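You operate a simulated robot arm through the tools that you are given. There is no shell and no other tool. Be economical: measure what you need, move in short steps, check, and stop when the job is done.

The job below is to be done with a simulated robot arm. You get a single attempt, and the scene is never put back.

JOB
Switch the cup warmer switch on. Take the tin from the bamboo mat and put it on the orange disc. Turn the cream dial to 70 %. Stack the brown cup from the top of the display table on top of the white cup. Take the white jar from the low shelf of the packing counter and leave it on the top of the packing counter. Open the right counter drawer, put the tea square on the top of the packing counter away in the inside of the right counter drawer and shut the drawer again. Take the cream tin and leave it on the top of the red turntable. Stack the green box priced "$27" from the top of the roasting bench on top of the green box priced "$12". The order is free. Set down upright: tin, white jar.

It is judged by the outcome, as a careful person would: the job done as asked, and still so three seconds after it is handed in. It fails if anything else is knocked over, pushed out of place, dropped, spilled or broken.

ROBOT AND FRAMES
A 7-joint arm with a two-finger parallel gripper on a trunk, on a base that drives. Base frame: it is fixed to the floor where the robot stands at the start and does not move with it; the origin is under the middle of the robot, x ahead of it, y to its left, z up; the surface under the hand at the start is at about z = 0.76. Readings come in m, degrees, newtons and seconds.
With the tool pointing down near the work surface it reaches from about 0.34 to 0.76 m from the robot's upright axis, wherever it stands. Its first joint turns from -115.0 to 115.0 degrees. Places, roughly: cream dial [0.5, 2.7, 1.1]; cream tin [-1.25, 1.5, 1]; cup [0.25, 2.5, 0.75]; cup warmer switch [0.5, -0.1, 0.8]; inside of the right counter drawer [-1.3, 2.9, 0.7]; orange disc (10x10x2 cm) [-0.2, 4.1, 0.9]; right counter drawer [-1.2, 2.9, 0.8]; tea square [-1.25, 1.5, 1]; tin [1.75, 1.5, 1]; top of the packing counter [-1.3, 2.1, 0.9]; top of the red turntable [0.4, 2.2, 0.8]; white jar [-1.25, 2, 0.25]. Payload 3.91 kg.
The tool frame sits at the grasp point between the pads (the TCP): z along the fingers, y along the line on which they close. The tips reach 0.03 m beyond it. The gripper opens to 0.11 m. The fingers are 0.02 m wide and 0.01 m thick; the gripper's body (0.048 by 0.112 m) begins 0.055 m behind the TCP.
Orientation is told as [roll, pitch, yaw] about the base's x, y, z axes, in that order, counted from this pose: with the fingers straight down and closing along the base's y, the tool's x points along the base's -x, its y along +y and its z along -z.

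CONTROLS
- The arm moves only by the tool apply_moves. Its argument "increments" is a list of rows, each a list of 7 numbers: the shift along the base's x, y, z in m, then the turn, a rotation vector about the base's x, y, z in degrees, then the gripper command, from -1 (shut) to 1 (fully open), values between in proportion. In form: [[tx, ty, tz, ax, ay, az, hand], ...]. A call has 1 to 10 rows; each row shifts and turns the commanded pose from where the row before left it. A row lasts 0.2 s, in which the tool goes at most 0.05 m and 8.6 degrees; a call with a longer step from one row to the next is refused whole, and so is a gripper value outside its range. Where a pose cannot be reached the arm comes as near as it can. A force on the tool above 40 N (or 10 N above the force at the start of the call, whichever is more), or a blocked arm, ends the call early, and 0.2 s more pass. Each finger travels about 0.108 m/s and halts on what it meets, pressing with about 38 N; the grip force reading is that of the motor and also rises with nothing between the fingers. The clock runs only during rows and for 0.2 s after the last one: add rows that do not move to give the fingers time. The reply holds the time, the measured pose of the TCP, the force on the tool along the base axes, the opening and the grip force, in the units named above and with some noise, with the torque about the TCP (base axes, N m) and any sound that the robot's microphone picked up.
- Cameras (640 x 400 px; columns grow to the right, rows downward): "scene" is now at [0.0114, 0.1152, 1.5694]; the picture's right is [-0.54, -0.84, 0.00], its down [-0.51, 0.33, -0.80] and it looks along [0.67, -0.43, -0.61] (base axes); focal length 258 px, centre (320, 200). "wrist" rides on the gripper at [0.072, 0.017, -0.103] in the tool frame; the picture's right is [-0.23, 0.97, 0.00], its down [-0.76, -0.18, -0.62] and it looks along [-0.61, -0.14, 0.78] (tool axes); focal length 222 px, centre (320, 200). There is no depth. A picture from a camera that has moved, and an enlarged one, comes with that camera's place and axes in the base frame and with its lens. The place of the scene camera against the robot may be out by one fixed shift of up to 0.025 m in any direction.
- camera(camera): a new picture of that camera. No time passes.
- raise_lower(by): slides the trunk up (or, below 0, down) by that many m; the arm and the scene camera ride with it, the base frame stays. It gives what a move gives, with no picture.
- steer(legs): drives the robot by 1 to 6 legs, each [ahead, turn to the left] in m and degrees, along the robot's own axes; the way and the turn of a leg run together, so that a leg with both is an arc; at most 1.5 m and 180 degrees a leg. The arm and the cameras ride along, it lands a little off, and it stops where it bumps. It gives what a move gives.
- aim_head(pan, tilt): turns the head with the scene camera to pan (to the left, within 155 degrees either way) and tilt (down, from -29 to 69), counted from straight ahead of the robot. It gives what a move gives.
- inspect(camera, box): a new picture of the part [left, top, right, bottom] of that camera's present view, enlarged. No time passes.
- sign_off(): hands the job in; it is judged then, once.

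Go step by step. Nothing tells you exact positions but the pictures and the camera data: compare them with the known pose of the tool, close in by small moves and look again before you grip or let go. The budget is 483 turns and 236 pictures, counting those below and the enlarged ones. Unless the task says otherwise, let go and move clear before handing in, and close with one line.

The tools are called as a command line: name --pt "numbers of a row" for each row, then --argument value for the rest, lists and objects as JSON in quotes. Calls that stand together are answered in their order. apply_moves: Moves the arm, as the interface text tells. Its arguments: {"type":"object","properties":{"increments":{"type":"array","items":{"type":"array","items":{"type":"number"}}}},"required":["increments"]} The other tools are called the same way: raise_lower (by) slides the trunk up or down; steer (legs) drives the base; aim_head (pan, tilt) turns the head that bears the scene camera; camera (camera) takes a picture; inspect (camera, box) takes an enlarged picture of a part of a camera's view; sign_off () hands the job in.

At the start:

```text
time: 0.0
eef_pos: [0.4817, -0.2514, 1.1632]
tcp_rot: [-0.1, -0.1, 0.0]
force: [0.7, 0.9, -0.3]
ft_torque: [0.01, -0.01, 0.05]
finger_gap: 0.1101
grip_force: 0.0
trunk travel left (down, up): [-0.65, 0.34]
robot x, y, heading: [-0.0034, -0.0034, -0.0]
head pan, tilt: [-32.8, 37.3]
```

scene: 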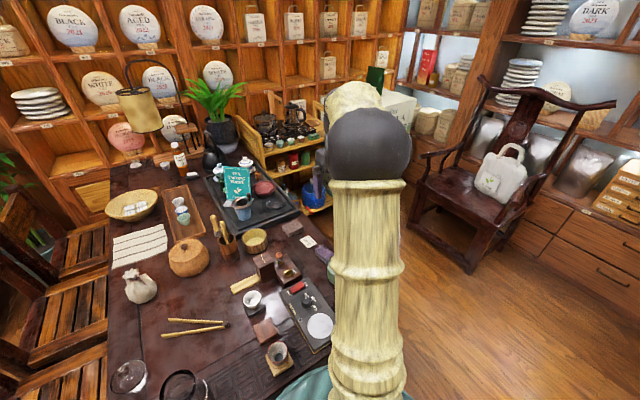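
wrist: 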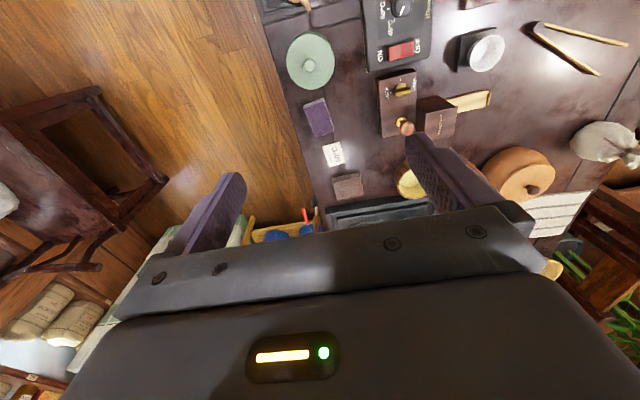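

I see a tea table in front, with a device carrying a red rocker switch near the hand. I'll look more closely at it.

inspect --camera "wrist" --box '[280, 0, 520, 150]'

inspect --camera "scene" --box '[200, 220, 360, 380]'

```text
2.67 times, centred on (400, 75) of wrist
camera zoom: at [0.4091, -0.2342, 1.2662], right [0.23, 0.97, 0.0], down [0.76, -0.18, 0.62], along [0.61, -0.14, -0.78], focal length 592 px, centre (107, 533)
```

zoom: 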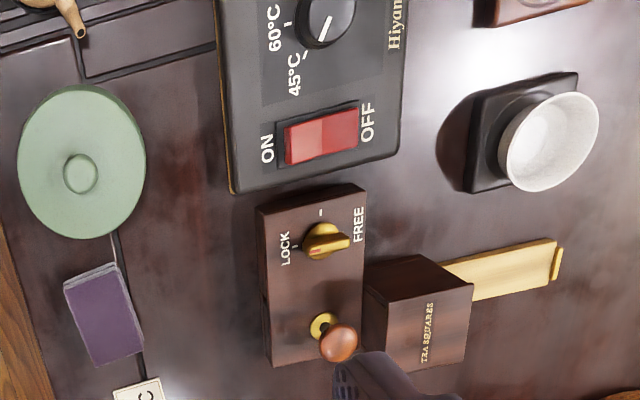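

```text
2.50 times, centred on (280, 300) of scene
camera zoom: at [0.0114, 0.1152, 1.5694], right [-0.54, -0.84, 0.0], down [-0.51, 0.33, -0.8], along [0.67, -0.43, -0.61], focal length 644 px, centre (420, -50)
```

zoom: 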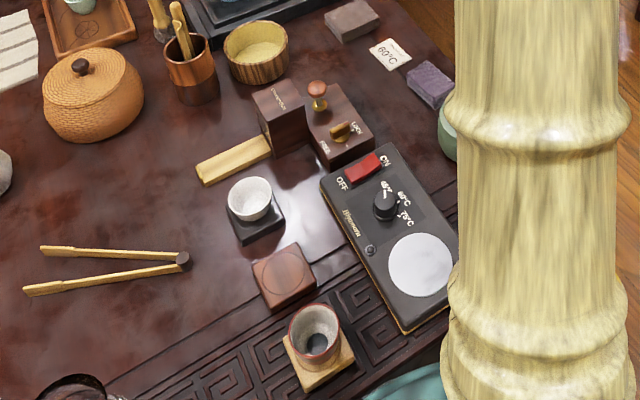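

The warmer's red rocker sits near (0.48, -0.10, 0.80), with ON on the -y side. I'll close the hand and move above its ON half.

apply_moves --pt "0 0.033 -0.03 0 0 0 -1" --pt "0 0.033 -0.035 0 0 0 -1" --pt "0 0.033 -0.035 0 0 0 -1" --pt "-0.002 0.033 -0.035 0 0 0 -1" --pt "0 0 -0.045 0 0 0 -1" --pt "0 0 -0.045 0 0 0 -1" --pt "0 0 0 0 0 0 -1"

camera --camera "wrist"

```text
time: 1.6
eef_pos: [0.4808, -0.12, 0.9386]
tcp_rot: [0.1, -0.2, 0.0]
force: [0.5, -0.7, 0.2]
ft_torque: [0.04, -0.01, 0.02]
finger_gap: 0.0
grip_force: 37.6
trunk travel left (down, up): [-0.65, 0.34]
robot x, y, heading: [-0.0001, 0.0024, 0.1]
head pan, tilt: [-32.8, 37.3]
```

```text
231 pictures are left
camera wrist: at [0.4078, -0.1026, 1.0418], right [0.23, 0.97, 0.0], down [0.76, -0.18, 0.62], along [0.61, -0.14, -0.78], focal length 222 px, centre (320, 200)
```

wrist: 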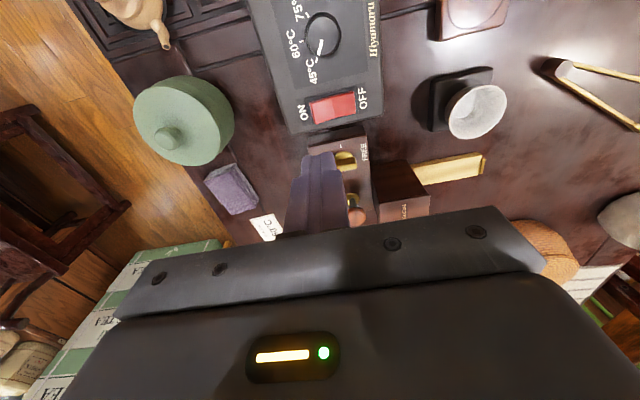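

Rocker confirmed at (0.479, -0.104); the tips are over its ON half. Pressing down gently.

apply_moves --pt "-0.001 -0.001 -0.04 0 0 0 -1" --pt "0 0 -0.04 0 0 0 -1" --pt "0 0 -0.015 0 0 0 -1" --pt "0 0 -0.008 0 0 0 -1" --pt "0 0 -0.004 0 0 0 -1" --pt "0 0 -0.004 0 0 0 -1"

inspect --camera "wrist" --box '[240, 0, 440, 200]'

```text
time: 3.0
eef_pos: [0.4787, -0.1211, 0.8316]
tcp_rot: [0.0, -0.3, 0.1]
force: [-0.7, -0.6, 24.0]
ft_torque: [-0.16, 0.16, -0.02]
finger_gap: 0.0
grip_force: 37.7
trunk travel left (down, up): [-0.65, 0.34]
robot x, y, heading: [0.004, -0.0026, 0.1]
head pan, tilt: [-32.8, 37.3]
```

```text
2.00 times, centred on (340, 100) of wrist
camera zoom: at [0.405, -0.1038, 0.9322], right [0.23, 0.97, 0.0], down [0.76, -0.18, 0.63], along [0.61, -0.14, -0.78], focal length 444 px, centre (280, 400)
```

zoom: 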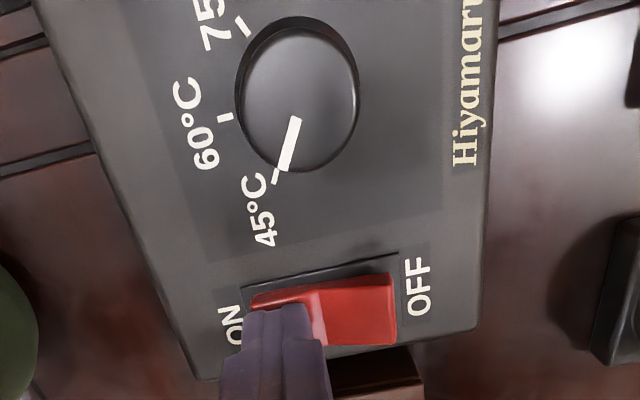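

Contact at 24 N, no click heard yet. Pressing a little more, then lifting.

apply_moves --pt "0 -0.002 -0.003 0 0 0 -1" --pt "0 0 -0.003 0 0 0 -1"

inspect --camera "wrist" --box '[240, 0, 440, 200]'

```text
time: 3.4
eef_pos: [0.4795, -0.1202, 0.8299]
tcp_rot: [-0.1, -0.3, 0.0]
force: [-6.5, 3.0, 23.7]
ft_torque: [-0.02, 0.4, -0.08]
finger_gap: 0.0
grip_force: 38.1
trunk travel left (down, up): [-0.65, 0.34]
robot x, y, heading: [0.0038, 0.0005, -0.0]
head pan, tilt: [-32.8, 37.3]
stopped in row 1: the force on the tool passed its limit at 44 N (the readings are from after the stop); the commanded pose is now the measured one
```

```text
2.00 times, centred on (340, 100) of wrist
camera zoom: at [0.4048, -0.1039, 0.9321], right [0.23, 0.97, 0.0], down [0.76, -0.18, 0.63], along [0.61, -0.14, -0.78], focal length 444 px, centre (280, 400)
```

zoom: 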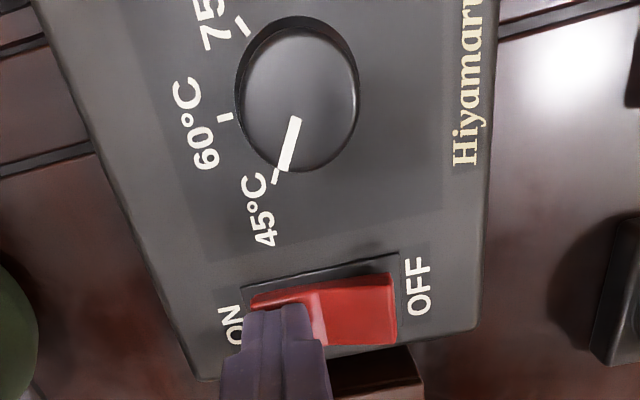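

apply_moves --pt "0 0 0.04 0 0 0 -1" --pt "0 0 0.04 0 0 0 -1" --pt "0 0 0.03 0 0 0 -1"

inspect --camera "wrist" --box '[280, 50, 400, 150]'

inspect --camera "scene" --box '[250, 230, 350, 330]'

```text
time: 4.2
eef_pos: [0.4795, -0.1216, 0.9357]
tcp_rot: [-0.1, -0.3, 0.0]
force: [0.0, 0.2, 0.4]
ft_torque: [0.01, -0.03, -0.02]
finger_gap: 0.0
grip_force: 38.3
trunk travel left (down, up): [-0.65, 0.34]
robot x, y, heading: [0.0006, -0.0014, -0.1]
head pan, tilt: [-32.8, 37.3]
```

```text
4.00 times, centred on (340, 100) of wrist
camera zoom: at [0.4065, -0.1044, 1.0385], right [0.23, 0.97, 0.0], down [0.76, -0.18, 0.63], along [0.61, -0.14, -0.78], focal length 888 px, centre (240, 600)
```

zoom: 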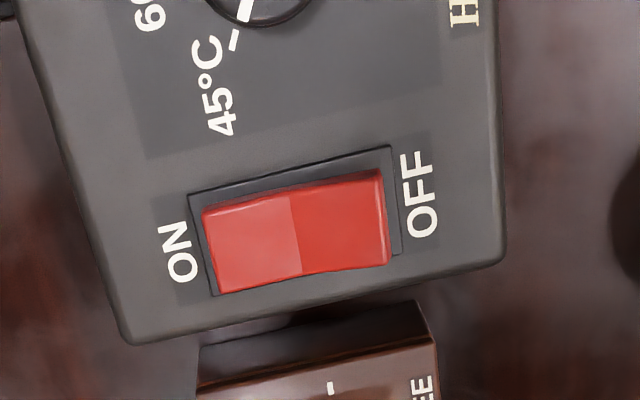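

```text
4.00 times, centred on (300, 280) of scene
camera zoom: at [0.0109, 0.1154, 1.5693], right [-0.54, -0.84, 0.0], down [-0.51, 0.33, -0.8], along [0.67, -0.43, -0.61], focal length 1031 px, centre (400, -120)
```

zoom: 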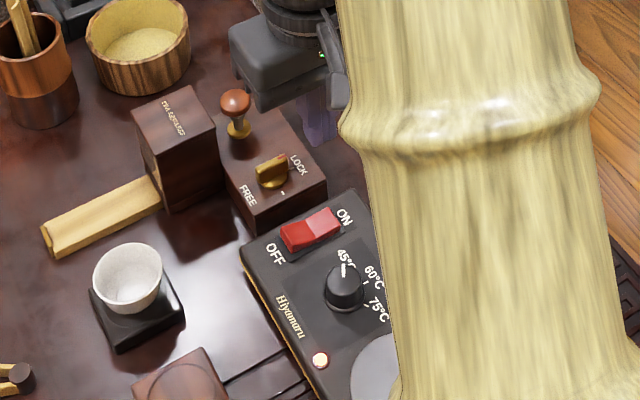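

The indicator lamp is now lit, so the switch is on. Next I look around the room to plan the drive.

apply_moves --pt "-0.02 0 0.045 0 0 0 -1" --pt "-0.02 0 0.045 0 0 0 -1" --pt "-0.02 0 0.045 0 0 0 -1" --pt "-0.02 0 0.045 0 0 0 -1"

aim_head --pan 60 --tilt 20

camera --camera "scene"

aim_head --pan 130 --tilt 20

camera --camera "scene"

aim_head --pan 10 --tilt 25

camera --camera "scene"

```text
time: 5.2
eef_pos: [0.3991, -0.1192, 1.1179]
tcp_rot: [0.0, -0.3, 0.0]
force: [-0.9, 0.2, 0.5]
ft_torque: [0.0, 0.02, 0.0]
finger_gap: 0.0
grip_force: 37.4
trunk travel left (down, up): [-0.65, 0.34]
robot x, y, heading: [-0.0006, 0.0, 0.1]
head pan, tilt: [-32.8, 37.3]
```

```text
time: 6.9
eef_pos: [0.401, -0.1199, 1.1173]
tcp_rot: [0.0, -0.3, 0.0]
force: [0.1, 0.4, 0.9]
ft_torque: [0.04, 0.0, 0.0]
finger_gap: 0.0001
grip_force: 37.9
trunk travel left (down, up): [-0.65, 0.34]
robot x, y, heading: [0.0007, -0.0018, -0.1]
head pan, tilt: [60.0, 20.0]
```

```text
226 pictures are left
camera scene: at [-0.015, 0.2429, 1.5966], right [0.87, -0.5, 0.0], down [-0.17, -0.3, -0.94], along [0.47, 0.81, -0.34], focal length 258 px, centre (320, 200)
```

scene: 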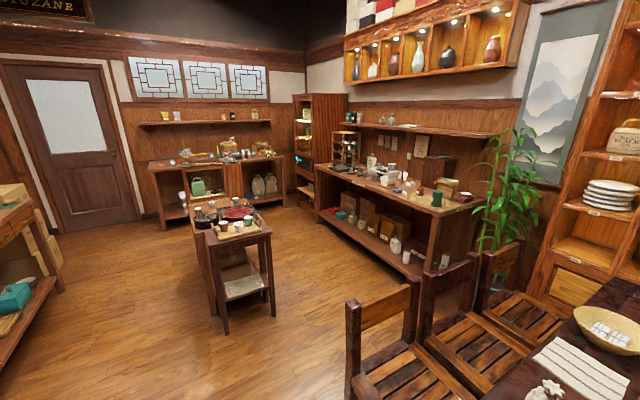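

```text
time: 8.3
eef_pos: [0.4001, -0.1192, 1.1173]
tcp_rot: [0.0, -0.2, 0.0]
force: [0.2, 0.4, 0.1]
ft_torque: [0.01, 0.03, -0.02]
finger_gap: 0.0
grip_force: 37.8
trunk travel left (down, up): [-0.65, 0.34]
robot x, y, heading: [0.0008, -0.0046, -0.2]
head pan, tilt: [130.0, 20.0]
```

```text
225 pictures are left
camera scene: at [-0.1214, 0.2336, 1.5967], right [0.77, 0.64, 0.0], down [0.22, -0.26, -0.94], along [-0.6, 0.72, -0.34], focal length 258 px, centre (320, 200)
```

scene: 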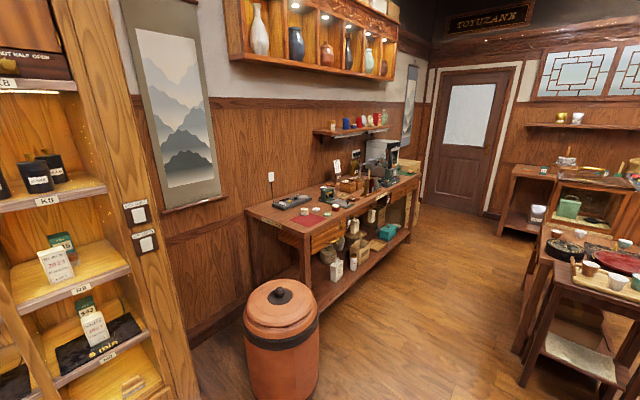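

```text
time: 10.3
eef_pos: [0.4006, -0.1197, 1.1185]
tcp_rot: [0.0, -0.4, 0.0]
force: [0.4, -0.4, -0.3]
ft_torque: [0.0, 0.0, 0.03]
finger_gap: 0.0
grip_force: 37.5
trunk travel left (down, up): [-0.65, 0.34]
robot x, y, heading: [-0.0002, 0.0018, -0.2]
head pan, tilt: [10.0, 25.0]
```

```text
224 pictures are left
camera scene: at [0.0291, 0.1783, 1.5886], right [0.17, -0.98, 0.0], down [-0.42, -0.07, -0.91], along [0.89, 0.16, -0.42], focal length 258 px, centre (320, 200)
```

scene: 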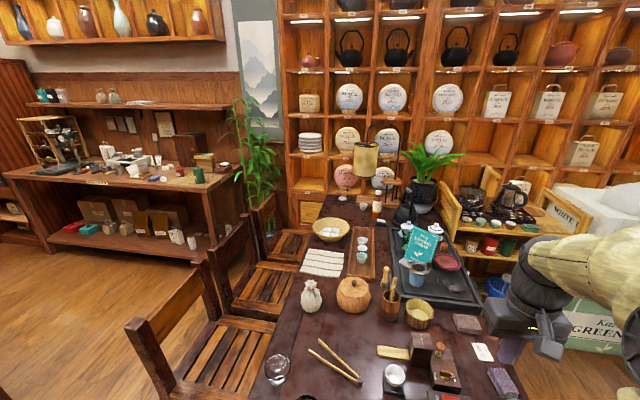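

I can see the display table ahead-left, a bench on the back wall, one on the +x wall, and the packing counter on the -x wall. Enlarging them.

aim_head --pan 70 --tilt 20

inspect --camera "scene" --box '[200, 190, 360, 310]'

inspect --camera "scene" --box '[360, 120, 560, 270]'

inspect --camera "scene" --box '[190, 100, 350, 220]'

aim_head --pan 120 --tilt 20

inspect --camera "scene" --box '[150, 120, 390, 320]'

```text
time: 11.6
eef_pos: [0.4007, -0.1212, 1.1181]
tcp_rot: [0.1, -0.4, 0.0]
force: [0.4, 0.5, 0.7]
ft_torque: [-0.01, 0.04, 0.0]
finger_gap: 0.0
grip_force: 37.5
trunk travel left (down, up): [-0.65, 0.34]
robot x, y, heading: [0.0006, -0.0005, 0.1]
head pan, tilt: [70.0, 20.0]
```

```text
3.33 times, centred on (280, 250) of scene
camera zoom: at [-0.0297, 0.2497, 1.5967], right [0.94, -0.34, 0.0], down [-0.12, -0.32, -0.94], along [0.32, 0.88, -0.34], focal length 859 px, centre (453, 33)
```

zoom: 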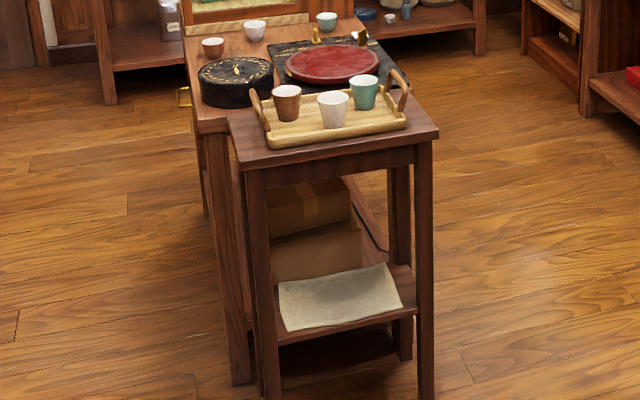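

```text
2.67 times, centred on (460, 195) of scene
camera zoom: at [-0.0297, 0.2497, 1.5967], right [0.94, -0.34, 0.0], down [-0.12, -0.32, -0.94], along [0.32, 0.88, -0.34], focal length 687 px, centre (-53, 213)
```

zoom: 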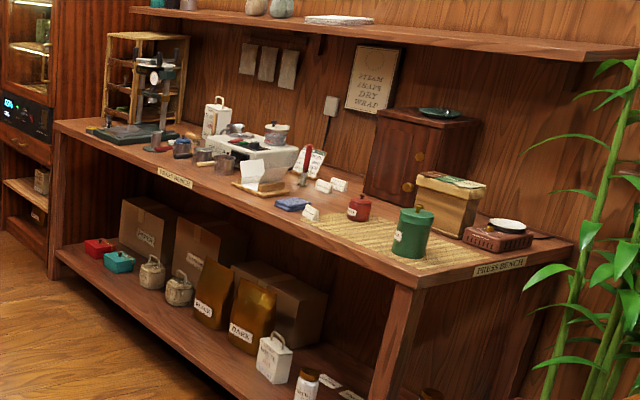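

```text
3.33 times, centred on (270, 160) of scene
camera zoom: at [-0.0297, 0.2497, 1.5967], right [0.94, -0.34, 0.0], down [-0.12, -0.32, -0.94], along [0.32, 0.88, -0.34], focal length 859 px, centre (487, 333)
```

zoom: 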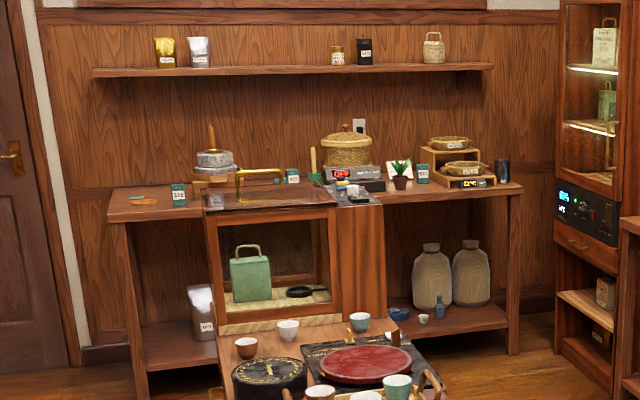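

```text
time: 12.8
eef_pos: [0.4008, -0.12, 1.1183]
tcp_rot: [-0.1, -0.3, 0.1]
force: [1.0, 0.2, 0.0]
ft_torque: [-0.02, 0.03, 0.0]
finger_gap: 0.0
grip_force: 38.5
trunk travel left (down, up): [-0.65, 0.34]
robot x, y, heading: [-0.0001, 0.0006, -0.1]
head pan, tilt: [120.0, 20.0]
```

```text
2.00 times, centred on (270, 220) of scene
camera zoom: at [-0.1081, 0.2429, 1.5967], right [0.87, 0.5, 0.0], down [0.17, -0.3, -0.94], along [-0.47, 0.81, -0.34], focal length 515 px, centre (420, 160)
```

zoom: 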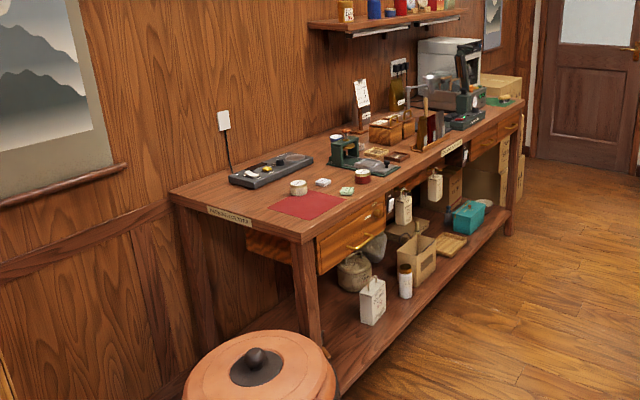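

The benches: press bench (+x wall, bamboo mat with tins), roasting bench (back wall, green price boxes, orange disc), packing counter (-x wall). I'll drive into the aisle, facing the packing counter.

steer --legs '[[0, 108], [1.55, 0], [0, 72]]'

aim_head --pan 0 --tilt 40

camera --camera "scene"

camera --camera "wrist"

```text
refused: 1.55 is not a number from -1.5 to 1.5
```

```text
time: 14.8
eef_pos: [0.3994, -0.1197, 1.1174]
tcp_rot: [0.0, -0.3, 0.0]
force: [0.2, 0.3, -0.5]
ft_torque: [-0.03, -0.01, 0.0]
finger_gap: 0.0001
grip_force: 38.0
trunk travel left (down, up): [-0.65, 0.34]
robot x, y, heading: [-0.0015, 0.0031, -0.0]
head pan, tilt: [0.0, 40.0]
```

```text
219 pictures are left
camera scene: at [0.0234, 0.1623, 1.5653], right [0.0, -1.0, 0.0], down [-0.64, 0.0, -0.77], along [0.77, 0.0, -0.64], focal length 258 px, centre (320, 200)
```

scene: 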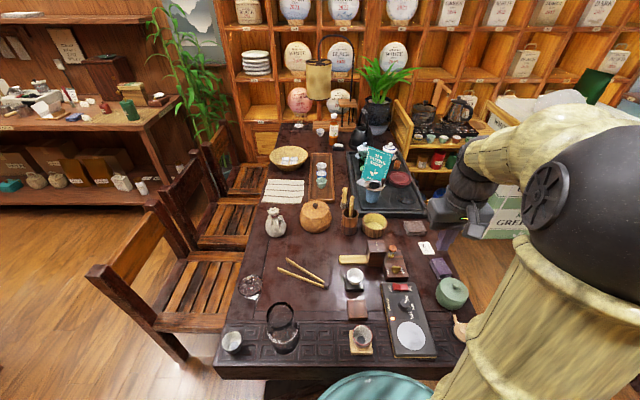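

```text
218 pictures are left
camera wrist: at [0.3272, -0.1032, 1.2194], right [0.23, 0.97, 0.0], down [0.76, -0.18, 0.63], along [0.61, -0.14, -0.78], focal length 222 px, centre (320, 200)
```

wrist: 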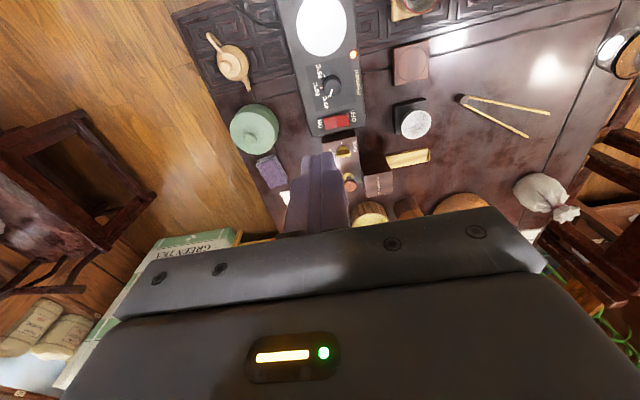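

The leg was too long; I'll split it, backing off the table first.

steer --legs '[[-0.15, 0], [0, 105], [1.48, 0], [0, 75]]'

```text
time: 35.4
eef_pos: [-0.8567, 1.5934, 1.1182]
tcp_rot: [0.1, -0.3, 175.5]
force: [0.1, -0.4, 0.2]
ft_torque: [-0.01, 0.04, 0.0]
finger_gap: 0.0001
grip_force: 37.8
trunk travel left (down, up): [-0.65, 0.34]
robot x, y, heading: [-0.4669, 1.4417, 175.6]
head pan, tilt: [0.0, 40.0]
```

camera --camera "scene"

camera --camera "wrist"

```text
217 pictures are left
camera scene: at [-0.5053, 1.3015, 1.5652], right [0.08, 1.0, 0.0], down [0.64, -0.05, -0.77], along [-0.76, 0.06, -0.64], focal length 258 px, centre (320, 200)
```

scene: 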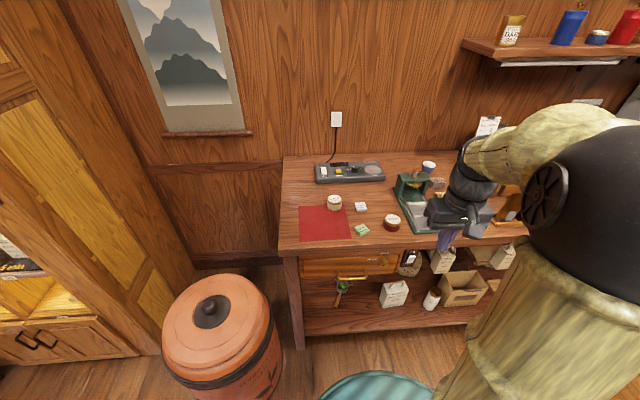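

```text
216 pictures are left
camera wrist: at [-0.785, 1.5713, 1.2197], right [-0.3, -0.95, 0.0], down [-0.74, 0.24, 0.63], along [-0.6, 0.19, -0.78], focal length 222 px, centre (320, 200)
```

wrist: 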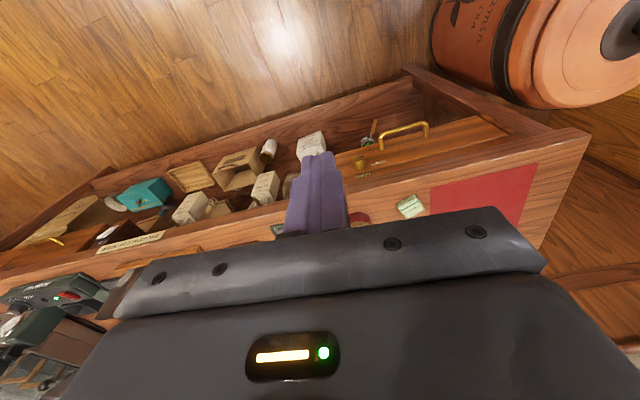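

Facing the counter: red mat, cream and red tins, two small squares. Enlarging.

inspect --camera "scene" --box '[290, 150, 440, 260]'

inspect --camera "scene" --box '[320, 240, 520, 340]'

```text
3.64 times, centred on (365, 205) of scene
camera zoom: at [-0.5053, 1.3015, 1.5652], right [0.08, 1.0, 0.0], down [0.64, -0.05, -0.77], along [-0.76, 0.06, -0.64], focal length 937 px, centre (156, 182)
```

zoom: 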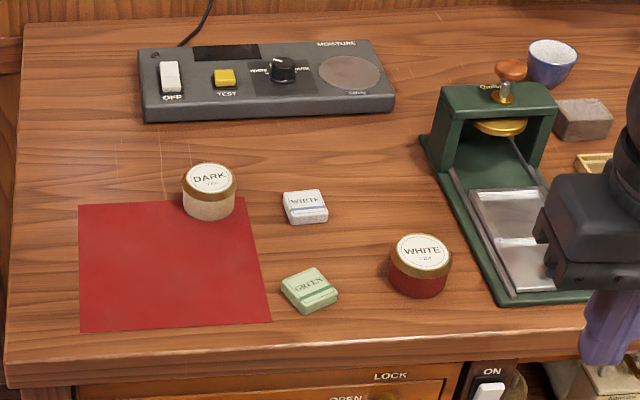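

```text
3.20 times, centred on (420, 290) of scene
camera zoom: at [-0.5053, 1.3015, 1.5652], right [0.08, 1.0, 0.0], down [0.64, -0.05, -0.77], along [-0.76, 0.06, -0.64], focal length 825 px, centre (0, -88)
```

zoom: 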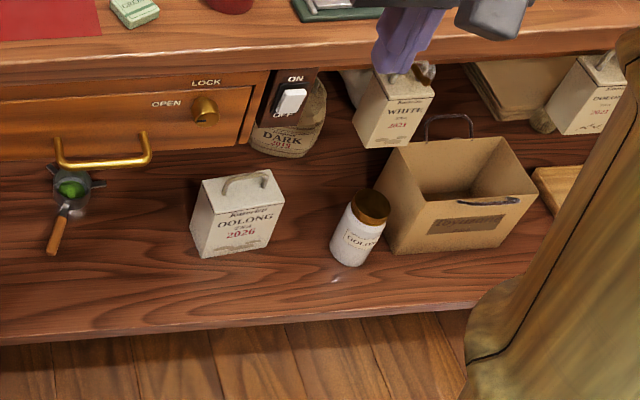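

Two squares (WHITE and GREEN) and two tins are there. The cream tin is the one marked DARK. I'll bring the wrist camera over them to measure positions precisely.

apply_moves --pt "-0.04 -0.02 0 0 0 0 1" --pt "-0.04 -0.02 0 0 0 0 1" --pt "-0.04 -0.02 0 0 0 0 1" --pt "-0.04 -0.02 0 0 0 0 1" --pt "-0.04 -0.02 0 0 0 0 1" --pt "-0.04 -0.02 0 0 0 0 1" --pt "-0.04 -0.02 0 0 0 0 1" --pt "0 0 0 0 0 0 1"

camera --camera "wrist"

camera --camera "scene"

```text
time: 37.2
eef_pos: [-1.1372, 1.4531, 1.1183]
tcp_rot: [-0.1, -0.3, 175.5]
force: [-1.3, 0.1, -0.5]
ft_torque: [-0.01, 0.0, 0.02]
finger_gap: 0.11
grip_force: 0.0
trunk travel left (down, up): [-0.65, 0.34]
robot x, y, heading: [-0.4647, 1.4425, 175.6]
head pan, tilt: [0.0, 40.0]
```

```text
213 pictures are left
camera wrist: at [-1.0655, 1.4307, 1.2213], right [-0.3, -0.95, 0.0], down [-0.74, 0.24, 0.63], along [-0.6, 0.19, -0.78], focal length 222 px, centre (320, 200)
```

wrist: 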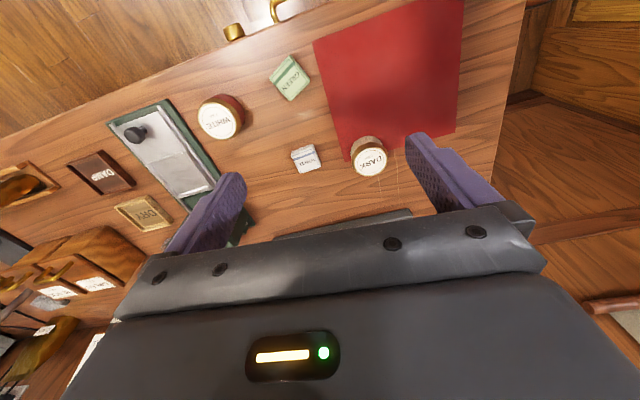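

```text
212 pictures are left
camera scene: at [-0.5049, 1.3015, 1.5653], right [0.08, 1.0, 0.0], down [0.64, -0.05, -0.77], along [-0.76, 0.06, -0.64], focal length 258 px, centre (320, 200)
```

scene: 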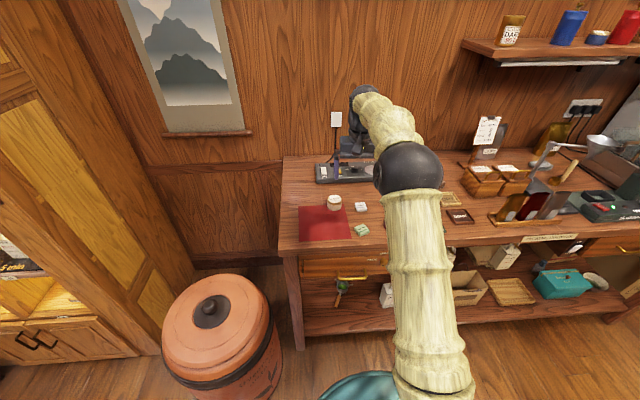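

By wrist view: cream tin (DARK) ≈ (-1.23, 1.41), white square ≈ (-1.22, 1.505), green square ≈ (-1.11, 1.48); the listed place (-1.25, 1.5) fits the white one. First I take the cream tin: move above it.

apply_moves --pt "-0.03 -0.014 -0.02 0 0 0 0.45" --pt "-0.03 -0.014 -0.02 0 0 0 0.45" --pt "-0.033 -0.015 -0.03 0 0 0 0.45" --pt "0 0 -0.028 0 0 0 0.45" --pt "0 0 0 0 0 0 0.45"

camera --camera "wrist"

```text
time: 38.4
eef_pos: [-1.2107, 1.4126, 1.0135]
tcp_rot: [0.0, -0.1, 175.5]
force: [0.5, -0.1, 1.5]
ft_torque: [0.01, -0.01, -0.02]
finger_gap: 0.0799
grip_force: 0.1
out of reach, approached as far as the arm can: row 2, 3, 4
trunk travel left (down, up): [-0.65, 0.34]
robot x, y, heading: [-0.4671, 1.4411, 175.6]
head pan, tilt: [0.0, 40.0]
```

```text
211 pictures are left
camera wrist: at [-1.1396, 1.3904, 1.1154], right [-0.3, -0.95, 0.0], down [-0.74, 0.24, 0.62], along [-0.6, 0.19, -0.78], focal length 222 px, centre (320, 200)
```

wrist: 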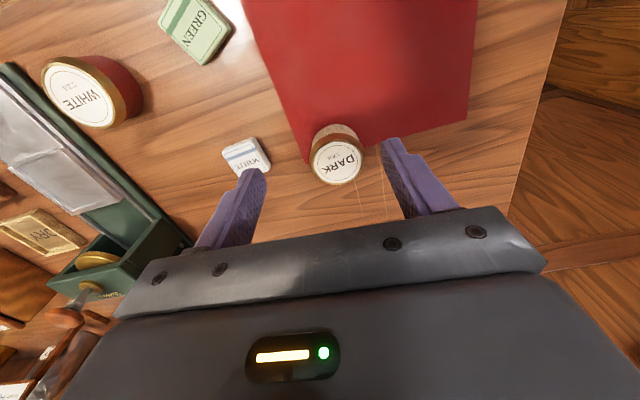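

The tin is at about (-1.25, 1.41), top z ≈ 0.92, just out of reach. I drive 0.08 m closer.

steer --legs '[[0.09, 0]]'

camera --camera "wrist"

```text
time: 39.5
eef_pos: [-1.3021, 1.4218, 1.0132]
tcp_rot: [0.0, -0.1, 175.3]
force: [0.6, 0.0, -0.3]
ft_torque: [-0.03, -0.01, 0.01]
finger_gap: 0.0798
grip_force: 0.1
trunk travel left (down, up): [-0.65, 0.34]
robot x, y, heading: [-0.5563, 1.4499, 175.4]
head pan, tilt: [0.0, 40.0]
```

```text
210 pictures are left
camera wrist: at [-1.2313, 1.3989, 1.115], right [-0.3, -0.95, 0.0], down [-0.74, 0.24, 0.62], along [-0.59, 0.19, -0.78], focal length 222 px, centre (320, 200)
```

wrist: 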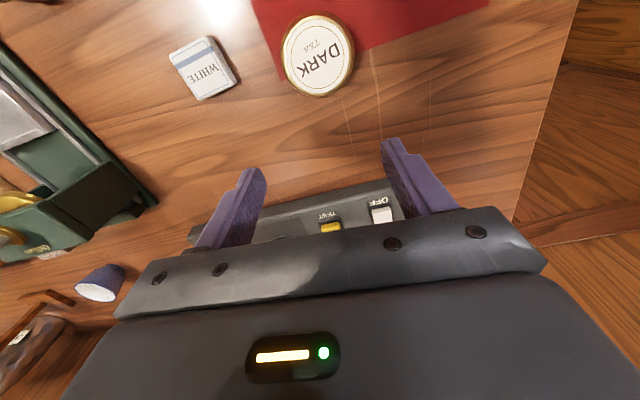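

apply_moves --pt "0.027 -0.009 0 0 0 0 0.45" --pt "0.027 -0.008 0 0 0 0 0.45" --pt "0 0 -0.04 0 0 0 0.45" --pt "0 0 -0.035 0 0 0 0.45" --pt "0 0 0 0 0 0 0.45"

camera --camera "wrist"

```text
time: 40.8
eef_pos: [-1.3102, 1.3987, 0.9538]
tcp_rot: [-0.1, 0.0, 175.4]
force: [-0.5, 0.2, -0.3]
ft_torque: [0.03, -0.01, -0.02]
finger_gap: 0.0798
grip_force: 0.0
out of reach, approached as far as the arm can: row 1, 2, 3, 4
trunk travel left (down, up): [-0.65, 0.34]
robot x, y, heading: [-0.5599, 1.4477, 175.2]
head pan, tilt: [0.0, 40.0]
```

```text
209 pictures are left
camera wrist: at [-1.2395, 1.3762, 1.0551], right [-0.3, -0.95, 0.0], down [-0.75, 0.24, 0.62], along [-0.59, 0.19, -0.78], focal length 222 px, centre (320, 200)
```

wrist: 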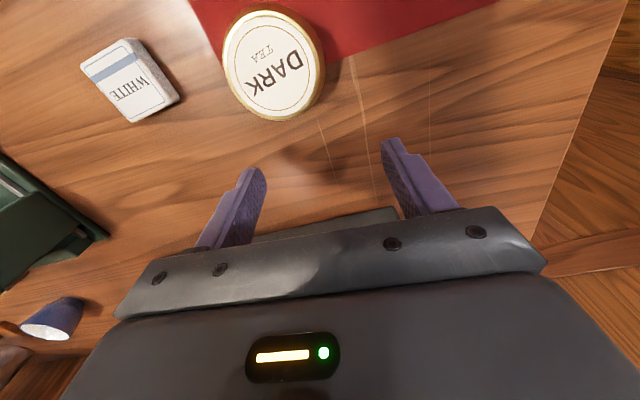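

The commanded pose lags out at the reach limit; I pull it back toward the robot and check.

apply_moves --pt "0.03 0 0.03 0 0 0 0.45" --pt "0.03 0 0 0 0 0 0.45" --pt "0 0 0 0 0 0 0.45"

```text
time: 41.5
eef_pos: [-1.3031, 1.3933, 0.9937]
tcp_rot: [0.0, 0.0, 175.5]
force: [-0.7, -0.3, -0.3]
ft_torque: [0.0, 0.0, 0.02]
finger_gap: 0.0798
grip_force: 0.1
out of reach, approached as far as the arm can: row 1, 2
trunk travel left (down, up): [-0.65, 0.34]
robot x, y, heading: [-0.5565, 1.4513, 175.6]
head pan, tilt: [0.0, 40.0]
```

apply_moves --pt "0.03 0 0 0 0 0 0.45" --pt "0.03 0 0 0 0 0 0.45" --pt "0 0 0 0 0 0 0.45"

```text
time: 42.4
eef_pos: [-1.3014, 1.3886, 1.0044]
tcp_rot: [0.0, 0.0, 175.4]
force: [0.0, 0.5, -0.6]
ft_torque: [-0.04, -0.01, -0.01]
finger_gap: 0.0797
grip_force: 0.0
out of reach, approached as far as the arm can: row 1, 2
trunk travel left (down, up): [-0.65, 0.34]
robot x, y, heading: [-0.5612, 1.4503, 175.3]
head pan, tilt: [0.0, 40.0]
```

apply_moves --pt "0.05 0 0 0 0 0 0.45" --pt "0.05 0 0 0 0 0 0.45" --pt "0.05 0 0 0 0 0 0.45" --pt "0 0 0 0 0 0 0.45"

```text
time: 43.4
eef_pos: [-1.295, 1.3809, 1.0214]
tcp_rot: [0.0, 0.0, 175.4]
force: [0.2, 0.1, -0.2]
ft_torque: [0.01, -0.01, -0.02]
finger_gap: 0.0797
grip_force: 0.0
out of reach, approached as far as the arm can: row 1, 2, 3
trunk travel left (down, up): [-0.65, 0.34]
robot x, y, heading: [-0.5589, 1.4523, 175.5]
head pan, tilt: [0.0, 40.0]
```

The arm seems stuck near a stretched-out pose. I try lifting the trunk a little so the arm can bend.

apply_moves --pt "0 0.02 0.05 0 0 0 0.45" --pt "0 0.02 0.05 0 0 0 0.45" --pt "0 0 0.03 0 0 0 0.45" --pt "0 0 0 0 0 0 0.45"

camera --camera "scene"

```text
refused: row 1 steps farther than a row can; nothing moved
```

```text
208 pictures are left
camera scene: at [-0.5963, 1.3087, 1.5652], right [0.08, 1.0, 0.0], down [0.64, -0.05, -0.77], along [-0.76, 0.06, -0.64], focal length 258 px, centre (320, 200)
```

scene: 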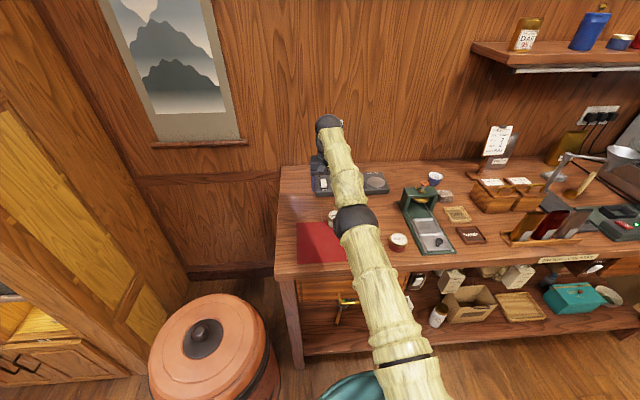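

apply_moves --pt "0 0 0.05 0 0 0 0.45" --pt "0 0 0.05 0 0 0 0.45" --pt "0 0 0.03 0 0 0 0.45" --pt "0 0 0 0 0 0 0.45"

```text
time: 44.4
eef_pos: [-1.2596, 1.3824, 1.1377]
tcp_rot: [0.1, -0.1, 175.5]
force: [-0.2, -0.5, 0.2]
ft_torque: [0.01, 0.03, 0.01]
finger_gap: 0.0799
grip_force: 0.1
out of reach, approached as far as the arm can: row 1, 2, 3
trunk travel left (down, up): [-0.65, 0.34]
robot x, y, heading: [-0.5605, 1.4462, 175.4]
head pan, tilt: [0.0, 40.0]
```

apply_moves --pt "0.05 0 0 0 0 0 0.45" --pt "0.05 0 0 0 0 0 0.45" --pt "0.05 0 0 0 0 0 0.45" --pt "0.05 0 0 0 0 0 0.45"

```text
time: 45.4
eef_pos: [-1.2445, 1.3714, 1.1633]
tcp_rot: [-0.1, 0.0, 175.4]
force: [0.1, 0.3, 0.2]
ft_torque: [0.06, 0.01, -0.03]
finger_gap: 0.0796
grip_force: 0.0
out of reach, approached as far as the arm can: row 1, 2, 3, 4
trunk travel left (down, up): [-0.65, 0.34]
robot x, y, heading: [-0.5582, 1.4491, 175.5]
head pan, tilt: [0.0, 40.0]
```

apply_moves --pt "0 0 0.0 0 0 0 0.45" --pt "0 0 0 0 0 0 0.45" --pt "0 0 0 0 0 0 0.45" --pt "0 0 0 0 0 0 0.45" --pt "0 0 0 0 0 0 0.45"

apply_moves --pt "0 0.05 0 0 0 0 0.45" --pt "0 0.05 0 0 0 0 0.45" --pt "0 0.05 0 0 0 0 0.45"

```text
time: 46.5
eef_pos: [-1.2436, 1.3712, 1.1634]
tcp_rot: [-0.1, 0.1, 175.4]
force: [0.3, 0.6, 0.2]
ft_torque: [0.0, 0.03, -0.01]
finger_gap: 0.0798
grip_force: 0.1
trunk travel left (down, up): [-0.65, 0.34]
robot x, y, heading: [-0.5559, 1.4499, 175.0]
head pan, tilt: [0.0, 40.0]
```

```text
time: 47.4
eef_pos: [-1.2479, 1.5195, 1.1642]
tcp_rot: [0.0, -0.2, 175.4]
force: [0.2, 0.6, -1.3]
ft_torque: [-0.01, 0.09, 0.01]
finger_gap: 0.0796
grip_force: 0.0
out of reach, approached as far as the arm can: row 1
trunk travel left (down, up): [-0.65, 0.34]
robot x, y, heading: [-0.5591, 1.4536, 175.3]
head pan, tilt: [0.0, 40.0]
```

The arm responds again. I pull it inward a bit to leave the stretched pose.

apply_moves --pt "0.04 0 0 0 0 0 0.45" --pt "0.04 0 0 0 0 0 0.45" --pt "0.02 -0.03 0 0 0 0 0.45"

```text
time: 48.1
eef_pos: [-1.1456, 1.4866, 1.1683]
tcp_rot: [0.0, -0.2, 175.4]
force: [0.7, -0.9, -0.6]
ft_torque: [0.02, -0.04, 0.0]
finger_gap: 0.0797
grip_force: 0.1
trunk travel left (down, up): [-0.65, 0.34]
robot x, y, heading: [-0.5534, 1.4442, 175.3]
head pan, tilt: [0.0, 40.0]
```

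apply_moves --pt "-0.025 -0.02 -0.035 0 0 0 0.45" --pt "-0.025 -0.02 -0.035 0 0 0 0.45" --pt "-0.025 -0.02 -0.035 0 0 0 0.45" --pt "-0.025 -0.02 -0.035 0 0 0 0.45" --pt "0 0 -0.04 0 0 0 0.45" --pt "0 0 0 0 0 0 0.45"

camera --camera "wrist"

```text
time: 49.5
eef_pos: [-1.2489, 1.4094, 0.9876]
tcp_rot: [0.1, -0.2, 175.3]
force: [-0.6, -0.2, -0.4]
ft_torque: [-0.02, 0.0, 0.01]
finger_gap: 0.0802
grip_force: 0.1
trunk travel left (down, up): [-0.65, 0.34]
robot x, y, heading: [-0.558, 1.4473, 175.4]
head pan, tilt: [0.0, 40.0]
```

```text
207 pictures are left
camera wrist: at [-1.1779, 1.386, 1.0893], right [-0.3, -0.95, 0.0], down [-0.74, 0.24, 0.63], along [-0.6, 0.19, -0.78], focal length 222 px, centre (320, 200)
```

wrist: 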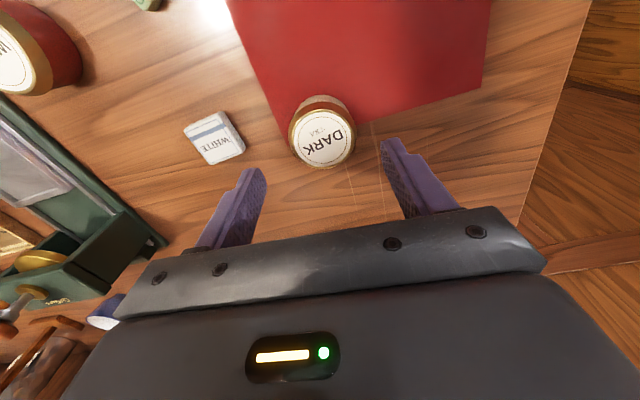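

Aligned over the tin; descending and gripping.

apply_moves --pt "0 -0.003 -0.04 0 0 0 0.45" --pt "0 0 -0.03 0 0 0 0.45" --pt "0 0 -0.012 0 0 0 0.45" --pt "0 0 0 0 0 0 -1" --pt "0 0 0 0 0 0 -1" --pt "0 0 0 0 0 0 -1"

camera --camera "wrist"

```text
time: 51.0
eef_pos: [-1.2494, 1.4065, 0.9097]
tcp_rot: [0.0, -0.8, 175.2]
force: [2.5, 1.0, 15.1]
ft_torque: [0.15, -0.32, 0.04]
finger_gap: 0.0545
grip_force: 38.2
trunk travel left (down, up): [-0.65, 0.34]
robot x, y, heading: [-0.5581, 1.4464, 175.1]
head pan, tilt: [0.0, 40.0]
stopped in row 6: the force on the tool passed its limit at 40 N (the readings are from after the stop); the commanded pose is now the measured one
```

```text
206 pictures are left
camera wrist: at [-1.1775, 1.3839, 1.0117], right [-0.31, -0.95, 0.0], down [-0.74, 0.24, 0.63], along [-0.6, 0.19, -0.77], focal length 222 px, centre (320, 200)
```

wrist: 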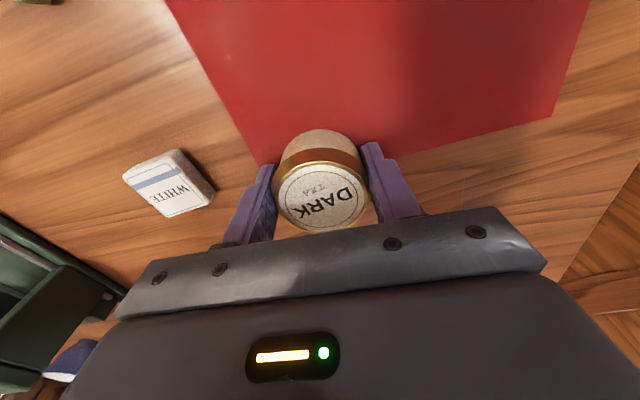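

The tin is gripped (gap 54 mm, counter top z ≈ 0.88). Lifting and retracting before driving.

apply_moves --pt "0 0 0.03 0 0 0 -1" --pt "0 0 0.045 0 0 0 -1" --pt "0.01 0 0.045 0 0 0 -1" --pt "0.03 0 0.04 0 0 0 -1" --pt "0.04 0 0.03 0 0 0 -1" --pt "0.045 0 0.02 0 0 0 -1" --pt "0.045 0 0 0 0 0 -1" --pt "0.045 0 0 0 0 0 -1" --pt "0.045 0 0 0 0 0 -1"

camera --camera "wrist"

```text
time: 53.0
eef_pos: [-0.9908, 1.4076, 1.1182]
tcp_rot: [0.0, -0.7, 175.4]
force: [0.7, 0.4, -1.3]
ft_torque: [-0.03, 0.0, 0.02]
finger_gap: 0.0546
grip_force: 37.9
trunk travel left (down, up): [-0.65, 0.34]
robot x, y, heading: [-0.5546, 1.4494, 175.6]
head pan, tilt: [0.0, 40.0]
```

```text
205 pictures are left
camera wrist: at [-0.9193, 1.3848, 1.2199], right [-0.31, -0.95, 0.0], down [-0.74, 0.24, 0.63], along [-0.6, 0.19, -0.78], focal length 222 px, centre (320, 200)
```

wrist: 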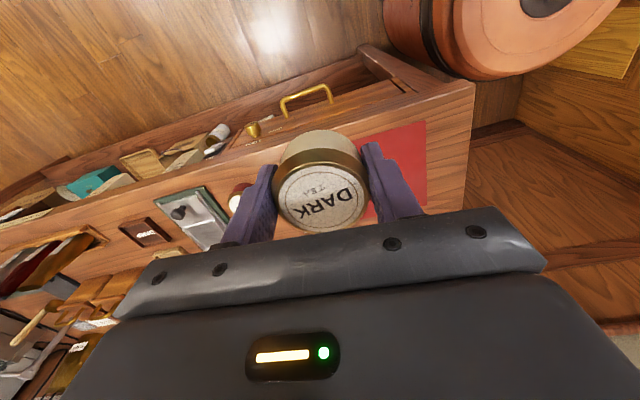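

Holding the tin. Driving round to face the display table.

steer --legs '[[-0.12, 0], [0, -85], [0.75, 0], [0, -90]]'

camera --camera "scene"

camera --camera "wrist"

```text
time: 69.4
eef_pos: [-0.0097, 2.2666, 1.1183]
tcp_rot: [0.0, -0.5, 0.3]
force: [0.3, -0.8, -0.4]
ft_torque: [0.0, -0.02, -0.04]
finger_gap: 0.0544
grip_force: 38.5
trunk travel left (down, up): [-0.65, 0.34]
robot x, y, heading: [-0.4413, 2.183, 0.1]
head pan, tilt: [0.0, 40.0]
```

```text
204 pictures are left
camera scene: at [-0.4163, 2.3498, 1.5652], right [0.01, -1.0, 0.0], down [-0.64, 0.0, -0.77], along [0.77, 0.01, -0.64], focal length 258 px, centre (320, 200)
```

scene: 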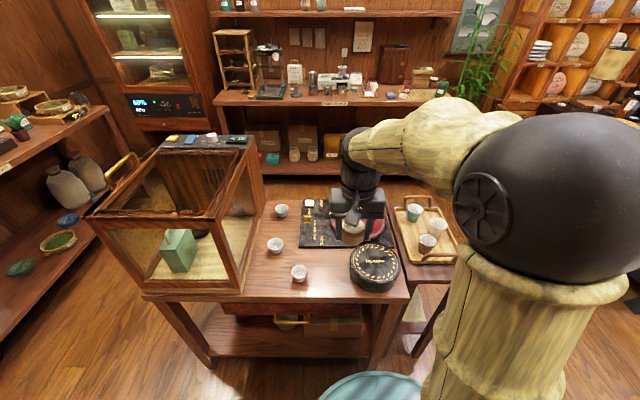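

```text
203 pictures are left
camera wrist: at [-0.0827, 2.2839, 1.2197], right [0.22, 0.98, 0.0], down [0.76, -0.17, 0.63], along [0.61, -0.14, -0.78], focal length 222 px, centre (320, 200)
```

wrist: 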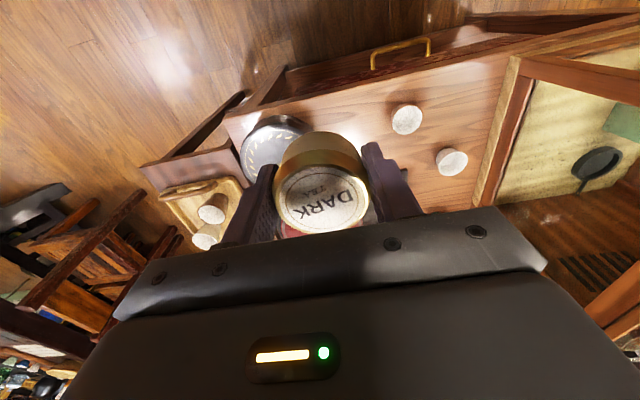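

inspect --camera "scene" --box '[230, 170, 470, 320]'

inspect --camera "scene" --box '[140, 110, 270, 190]'

```text
2.67 times, centred on (350, 245) of scene
camera zoom: at [-0.4163, 2.3498, 1.5652], right [0.01, -1.0, 0.0], down [-0.64, 0.0, -0.77], along [0.77, 0.01, -0.64], focal length 687 px, centre (240, 80)
```

zoom: 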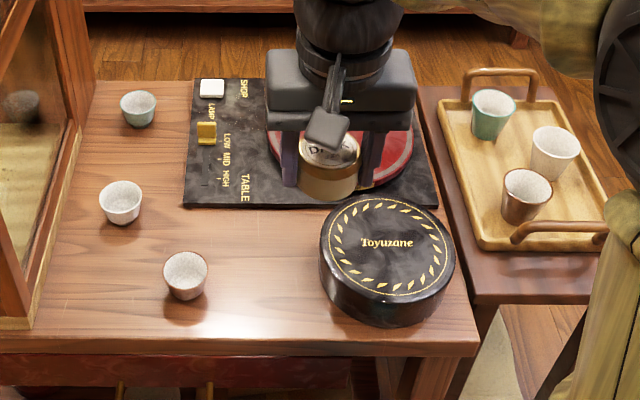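

```text
4.92 times, centred on (205, 150) of scene
camera zoom: at [-0.4163, 2.3498, 1.5652], right [0.01, -1.0, 0.0], down [-0.64, 0.0, -0.77], along [0.77, 0.01, -0.64], focal length 1269 px, centre (886, 446)
```

zoom: 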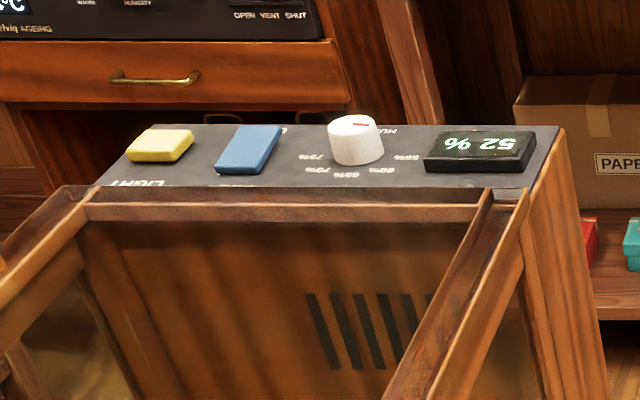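

The dial and its panel sit on the showcase and read from the +x side. On the table: brown, white and teal cups; red turntable centre ≈ (0.37, 2.20). I drive 0.1 m closer.

steer --legs '[[0.1, 0]]'

apply_moves --pt "0.045 -0.01 0 0 0 0 -1" --pt "0.045 -0.01 0 0 0 0 -1" --pt "0.045 -0.01 0 0 0 0 -1" --pt "0.045 -0.01 0 0 0 0 -1"

camera --camera "wrist"

camera --camera "scene"

```text
time: 70.6
eef_pos: [0.0919, 2.2675, 1.1173]
tcp_rot: [-0.1, -0.5, 0.3]
force: [0.9, -0.2, -0.6]
ft_torque: [-0.01, 0.02, -0.02]
finger_gap: 0.0543
grip_force: 38.1
trunk travel left (down, up): [-0.65, 0.34]
robot x, y, heading: [-0.3419, 2.1856, 0.3]
head pan, tilt: [0.0, 40.0]
```

```text
time: 71.6
eef_pos: [0.2725, 2.2285, 1.1164]
tcp_rot: [0.0, -0.4, 0.3]
force: [0.0, 0.1, -1.1]
ft_torque: [-0.02, 0.04, 0.02]
finger_gap: 0.0542
grip_force: 38.1
trunk travel left (down, up): [-0.65, 0.34]
robot x, y, heading: [-0.3394, 2.1881, 0.2]
head pan, tilt: [0.0, 40.0]
```

```text
200 pictures are left
camera wrist: at [0.1987, 2.2448, 1.2193], right [0.22, 0.97, 0.0], down [0.76, -0.17, 0.63], along [0.61, -0.14, -0.78], focal length 222 px, centre (320, 200)
```

wrist: 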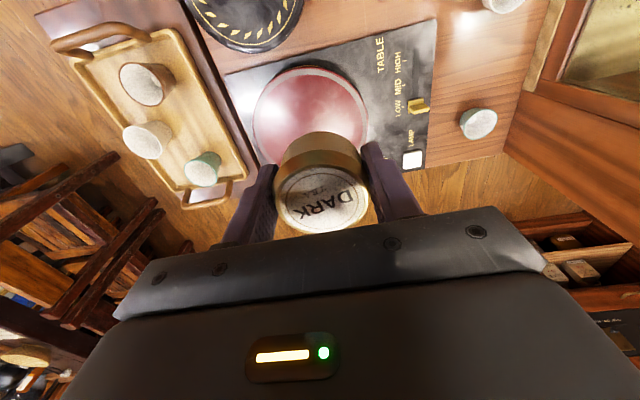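

```text
199 pictures are left
camera scene: at [-0.3153, 2.3503, 1.5652], right [0.01, -1.0, 0.0], down [-0.64, 0.0, -0.77], along [0.77, 0.01, -0.64], focal length 258 px, centre (320, 200)
```

scene: 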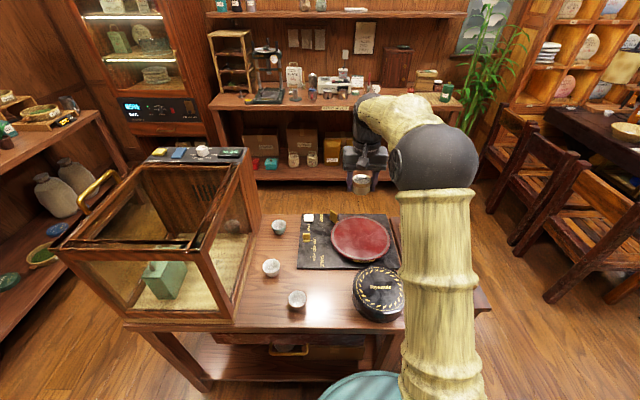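

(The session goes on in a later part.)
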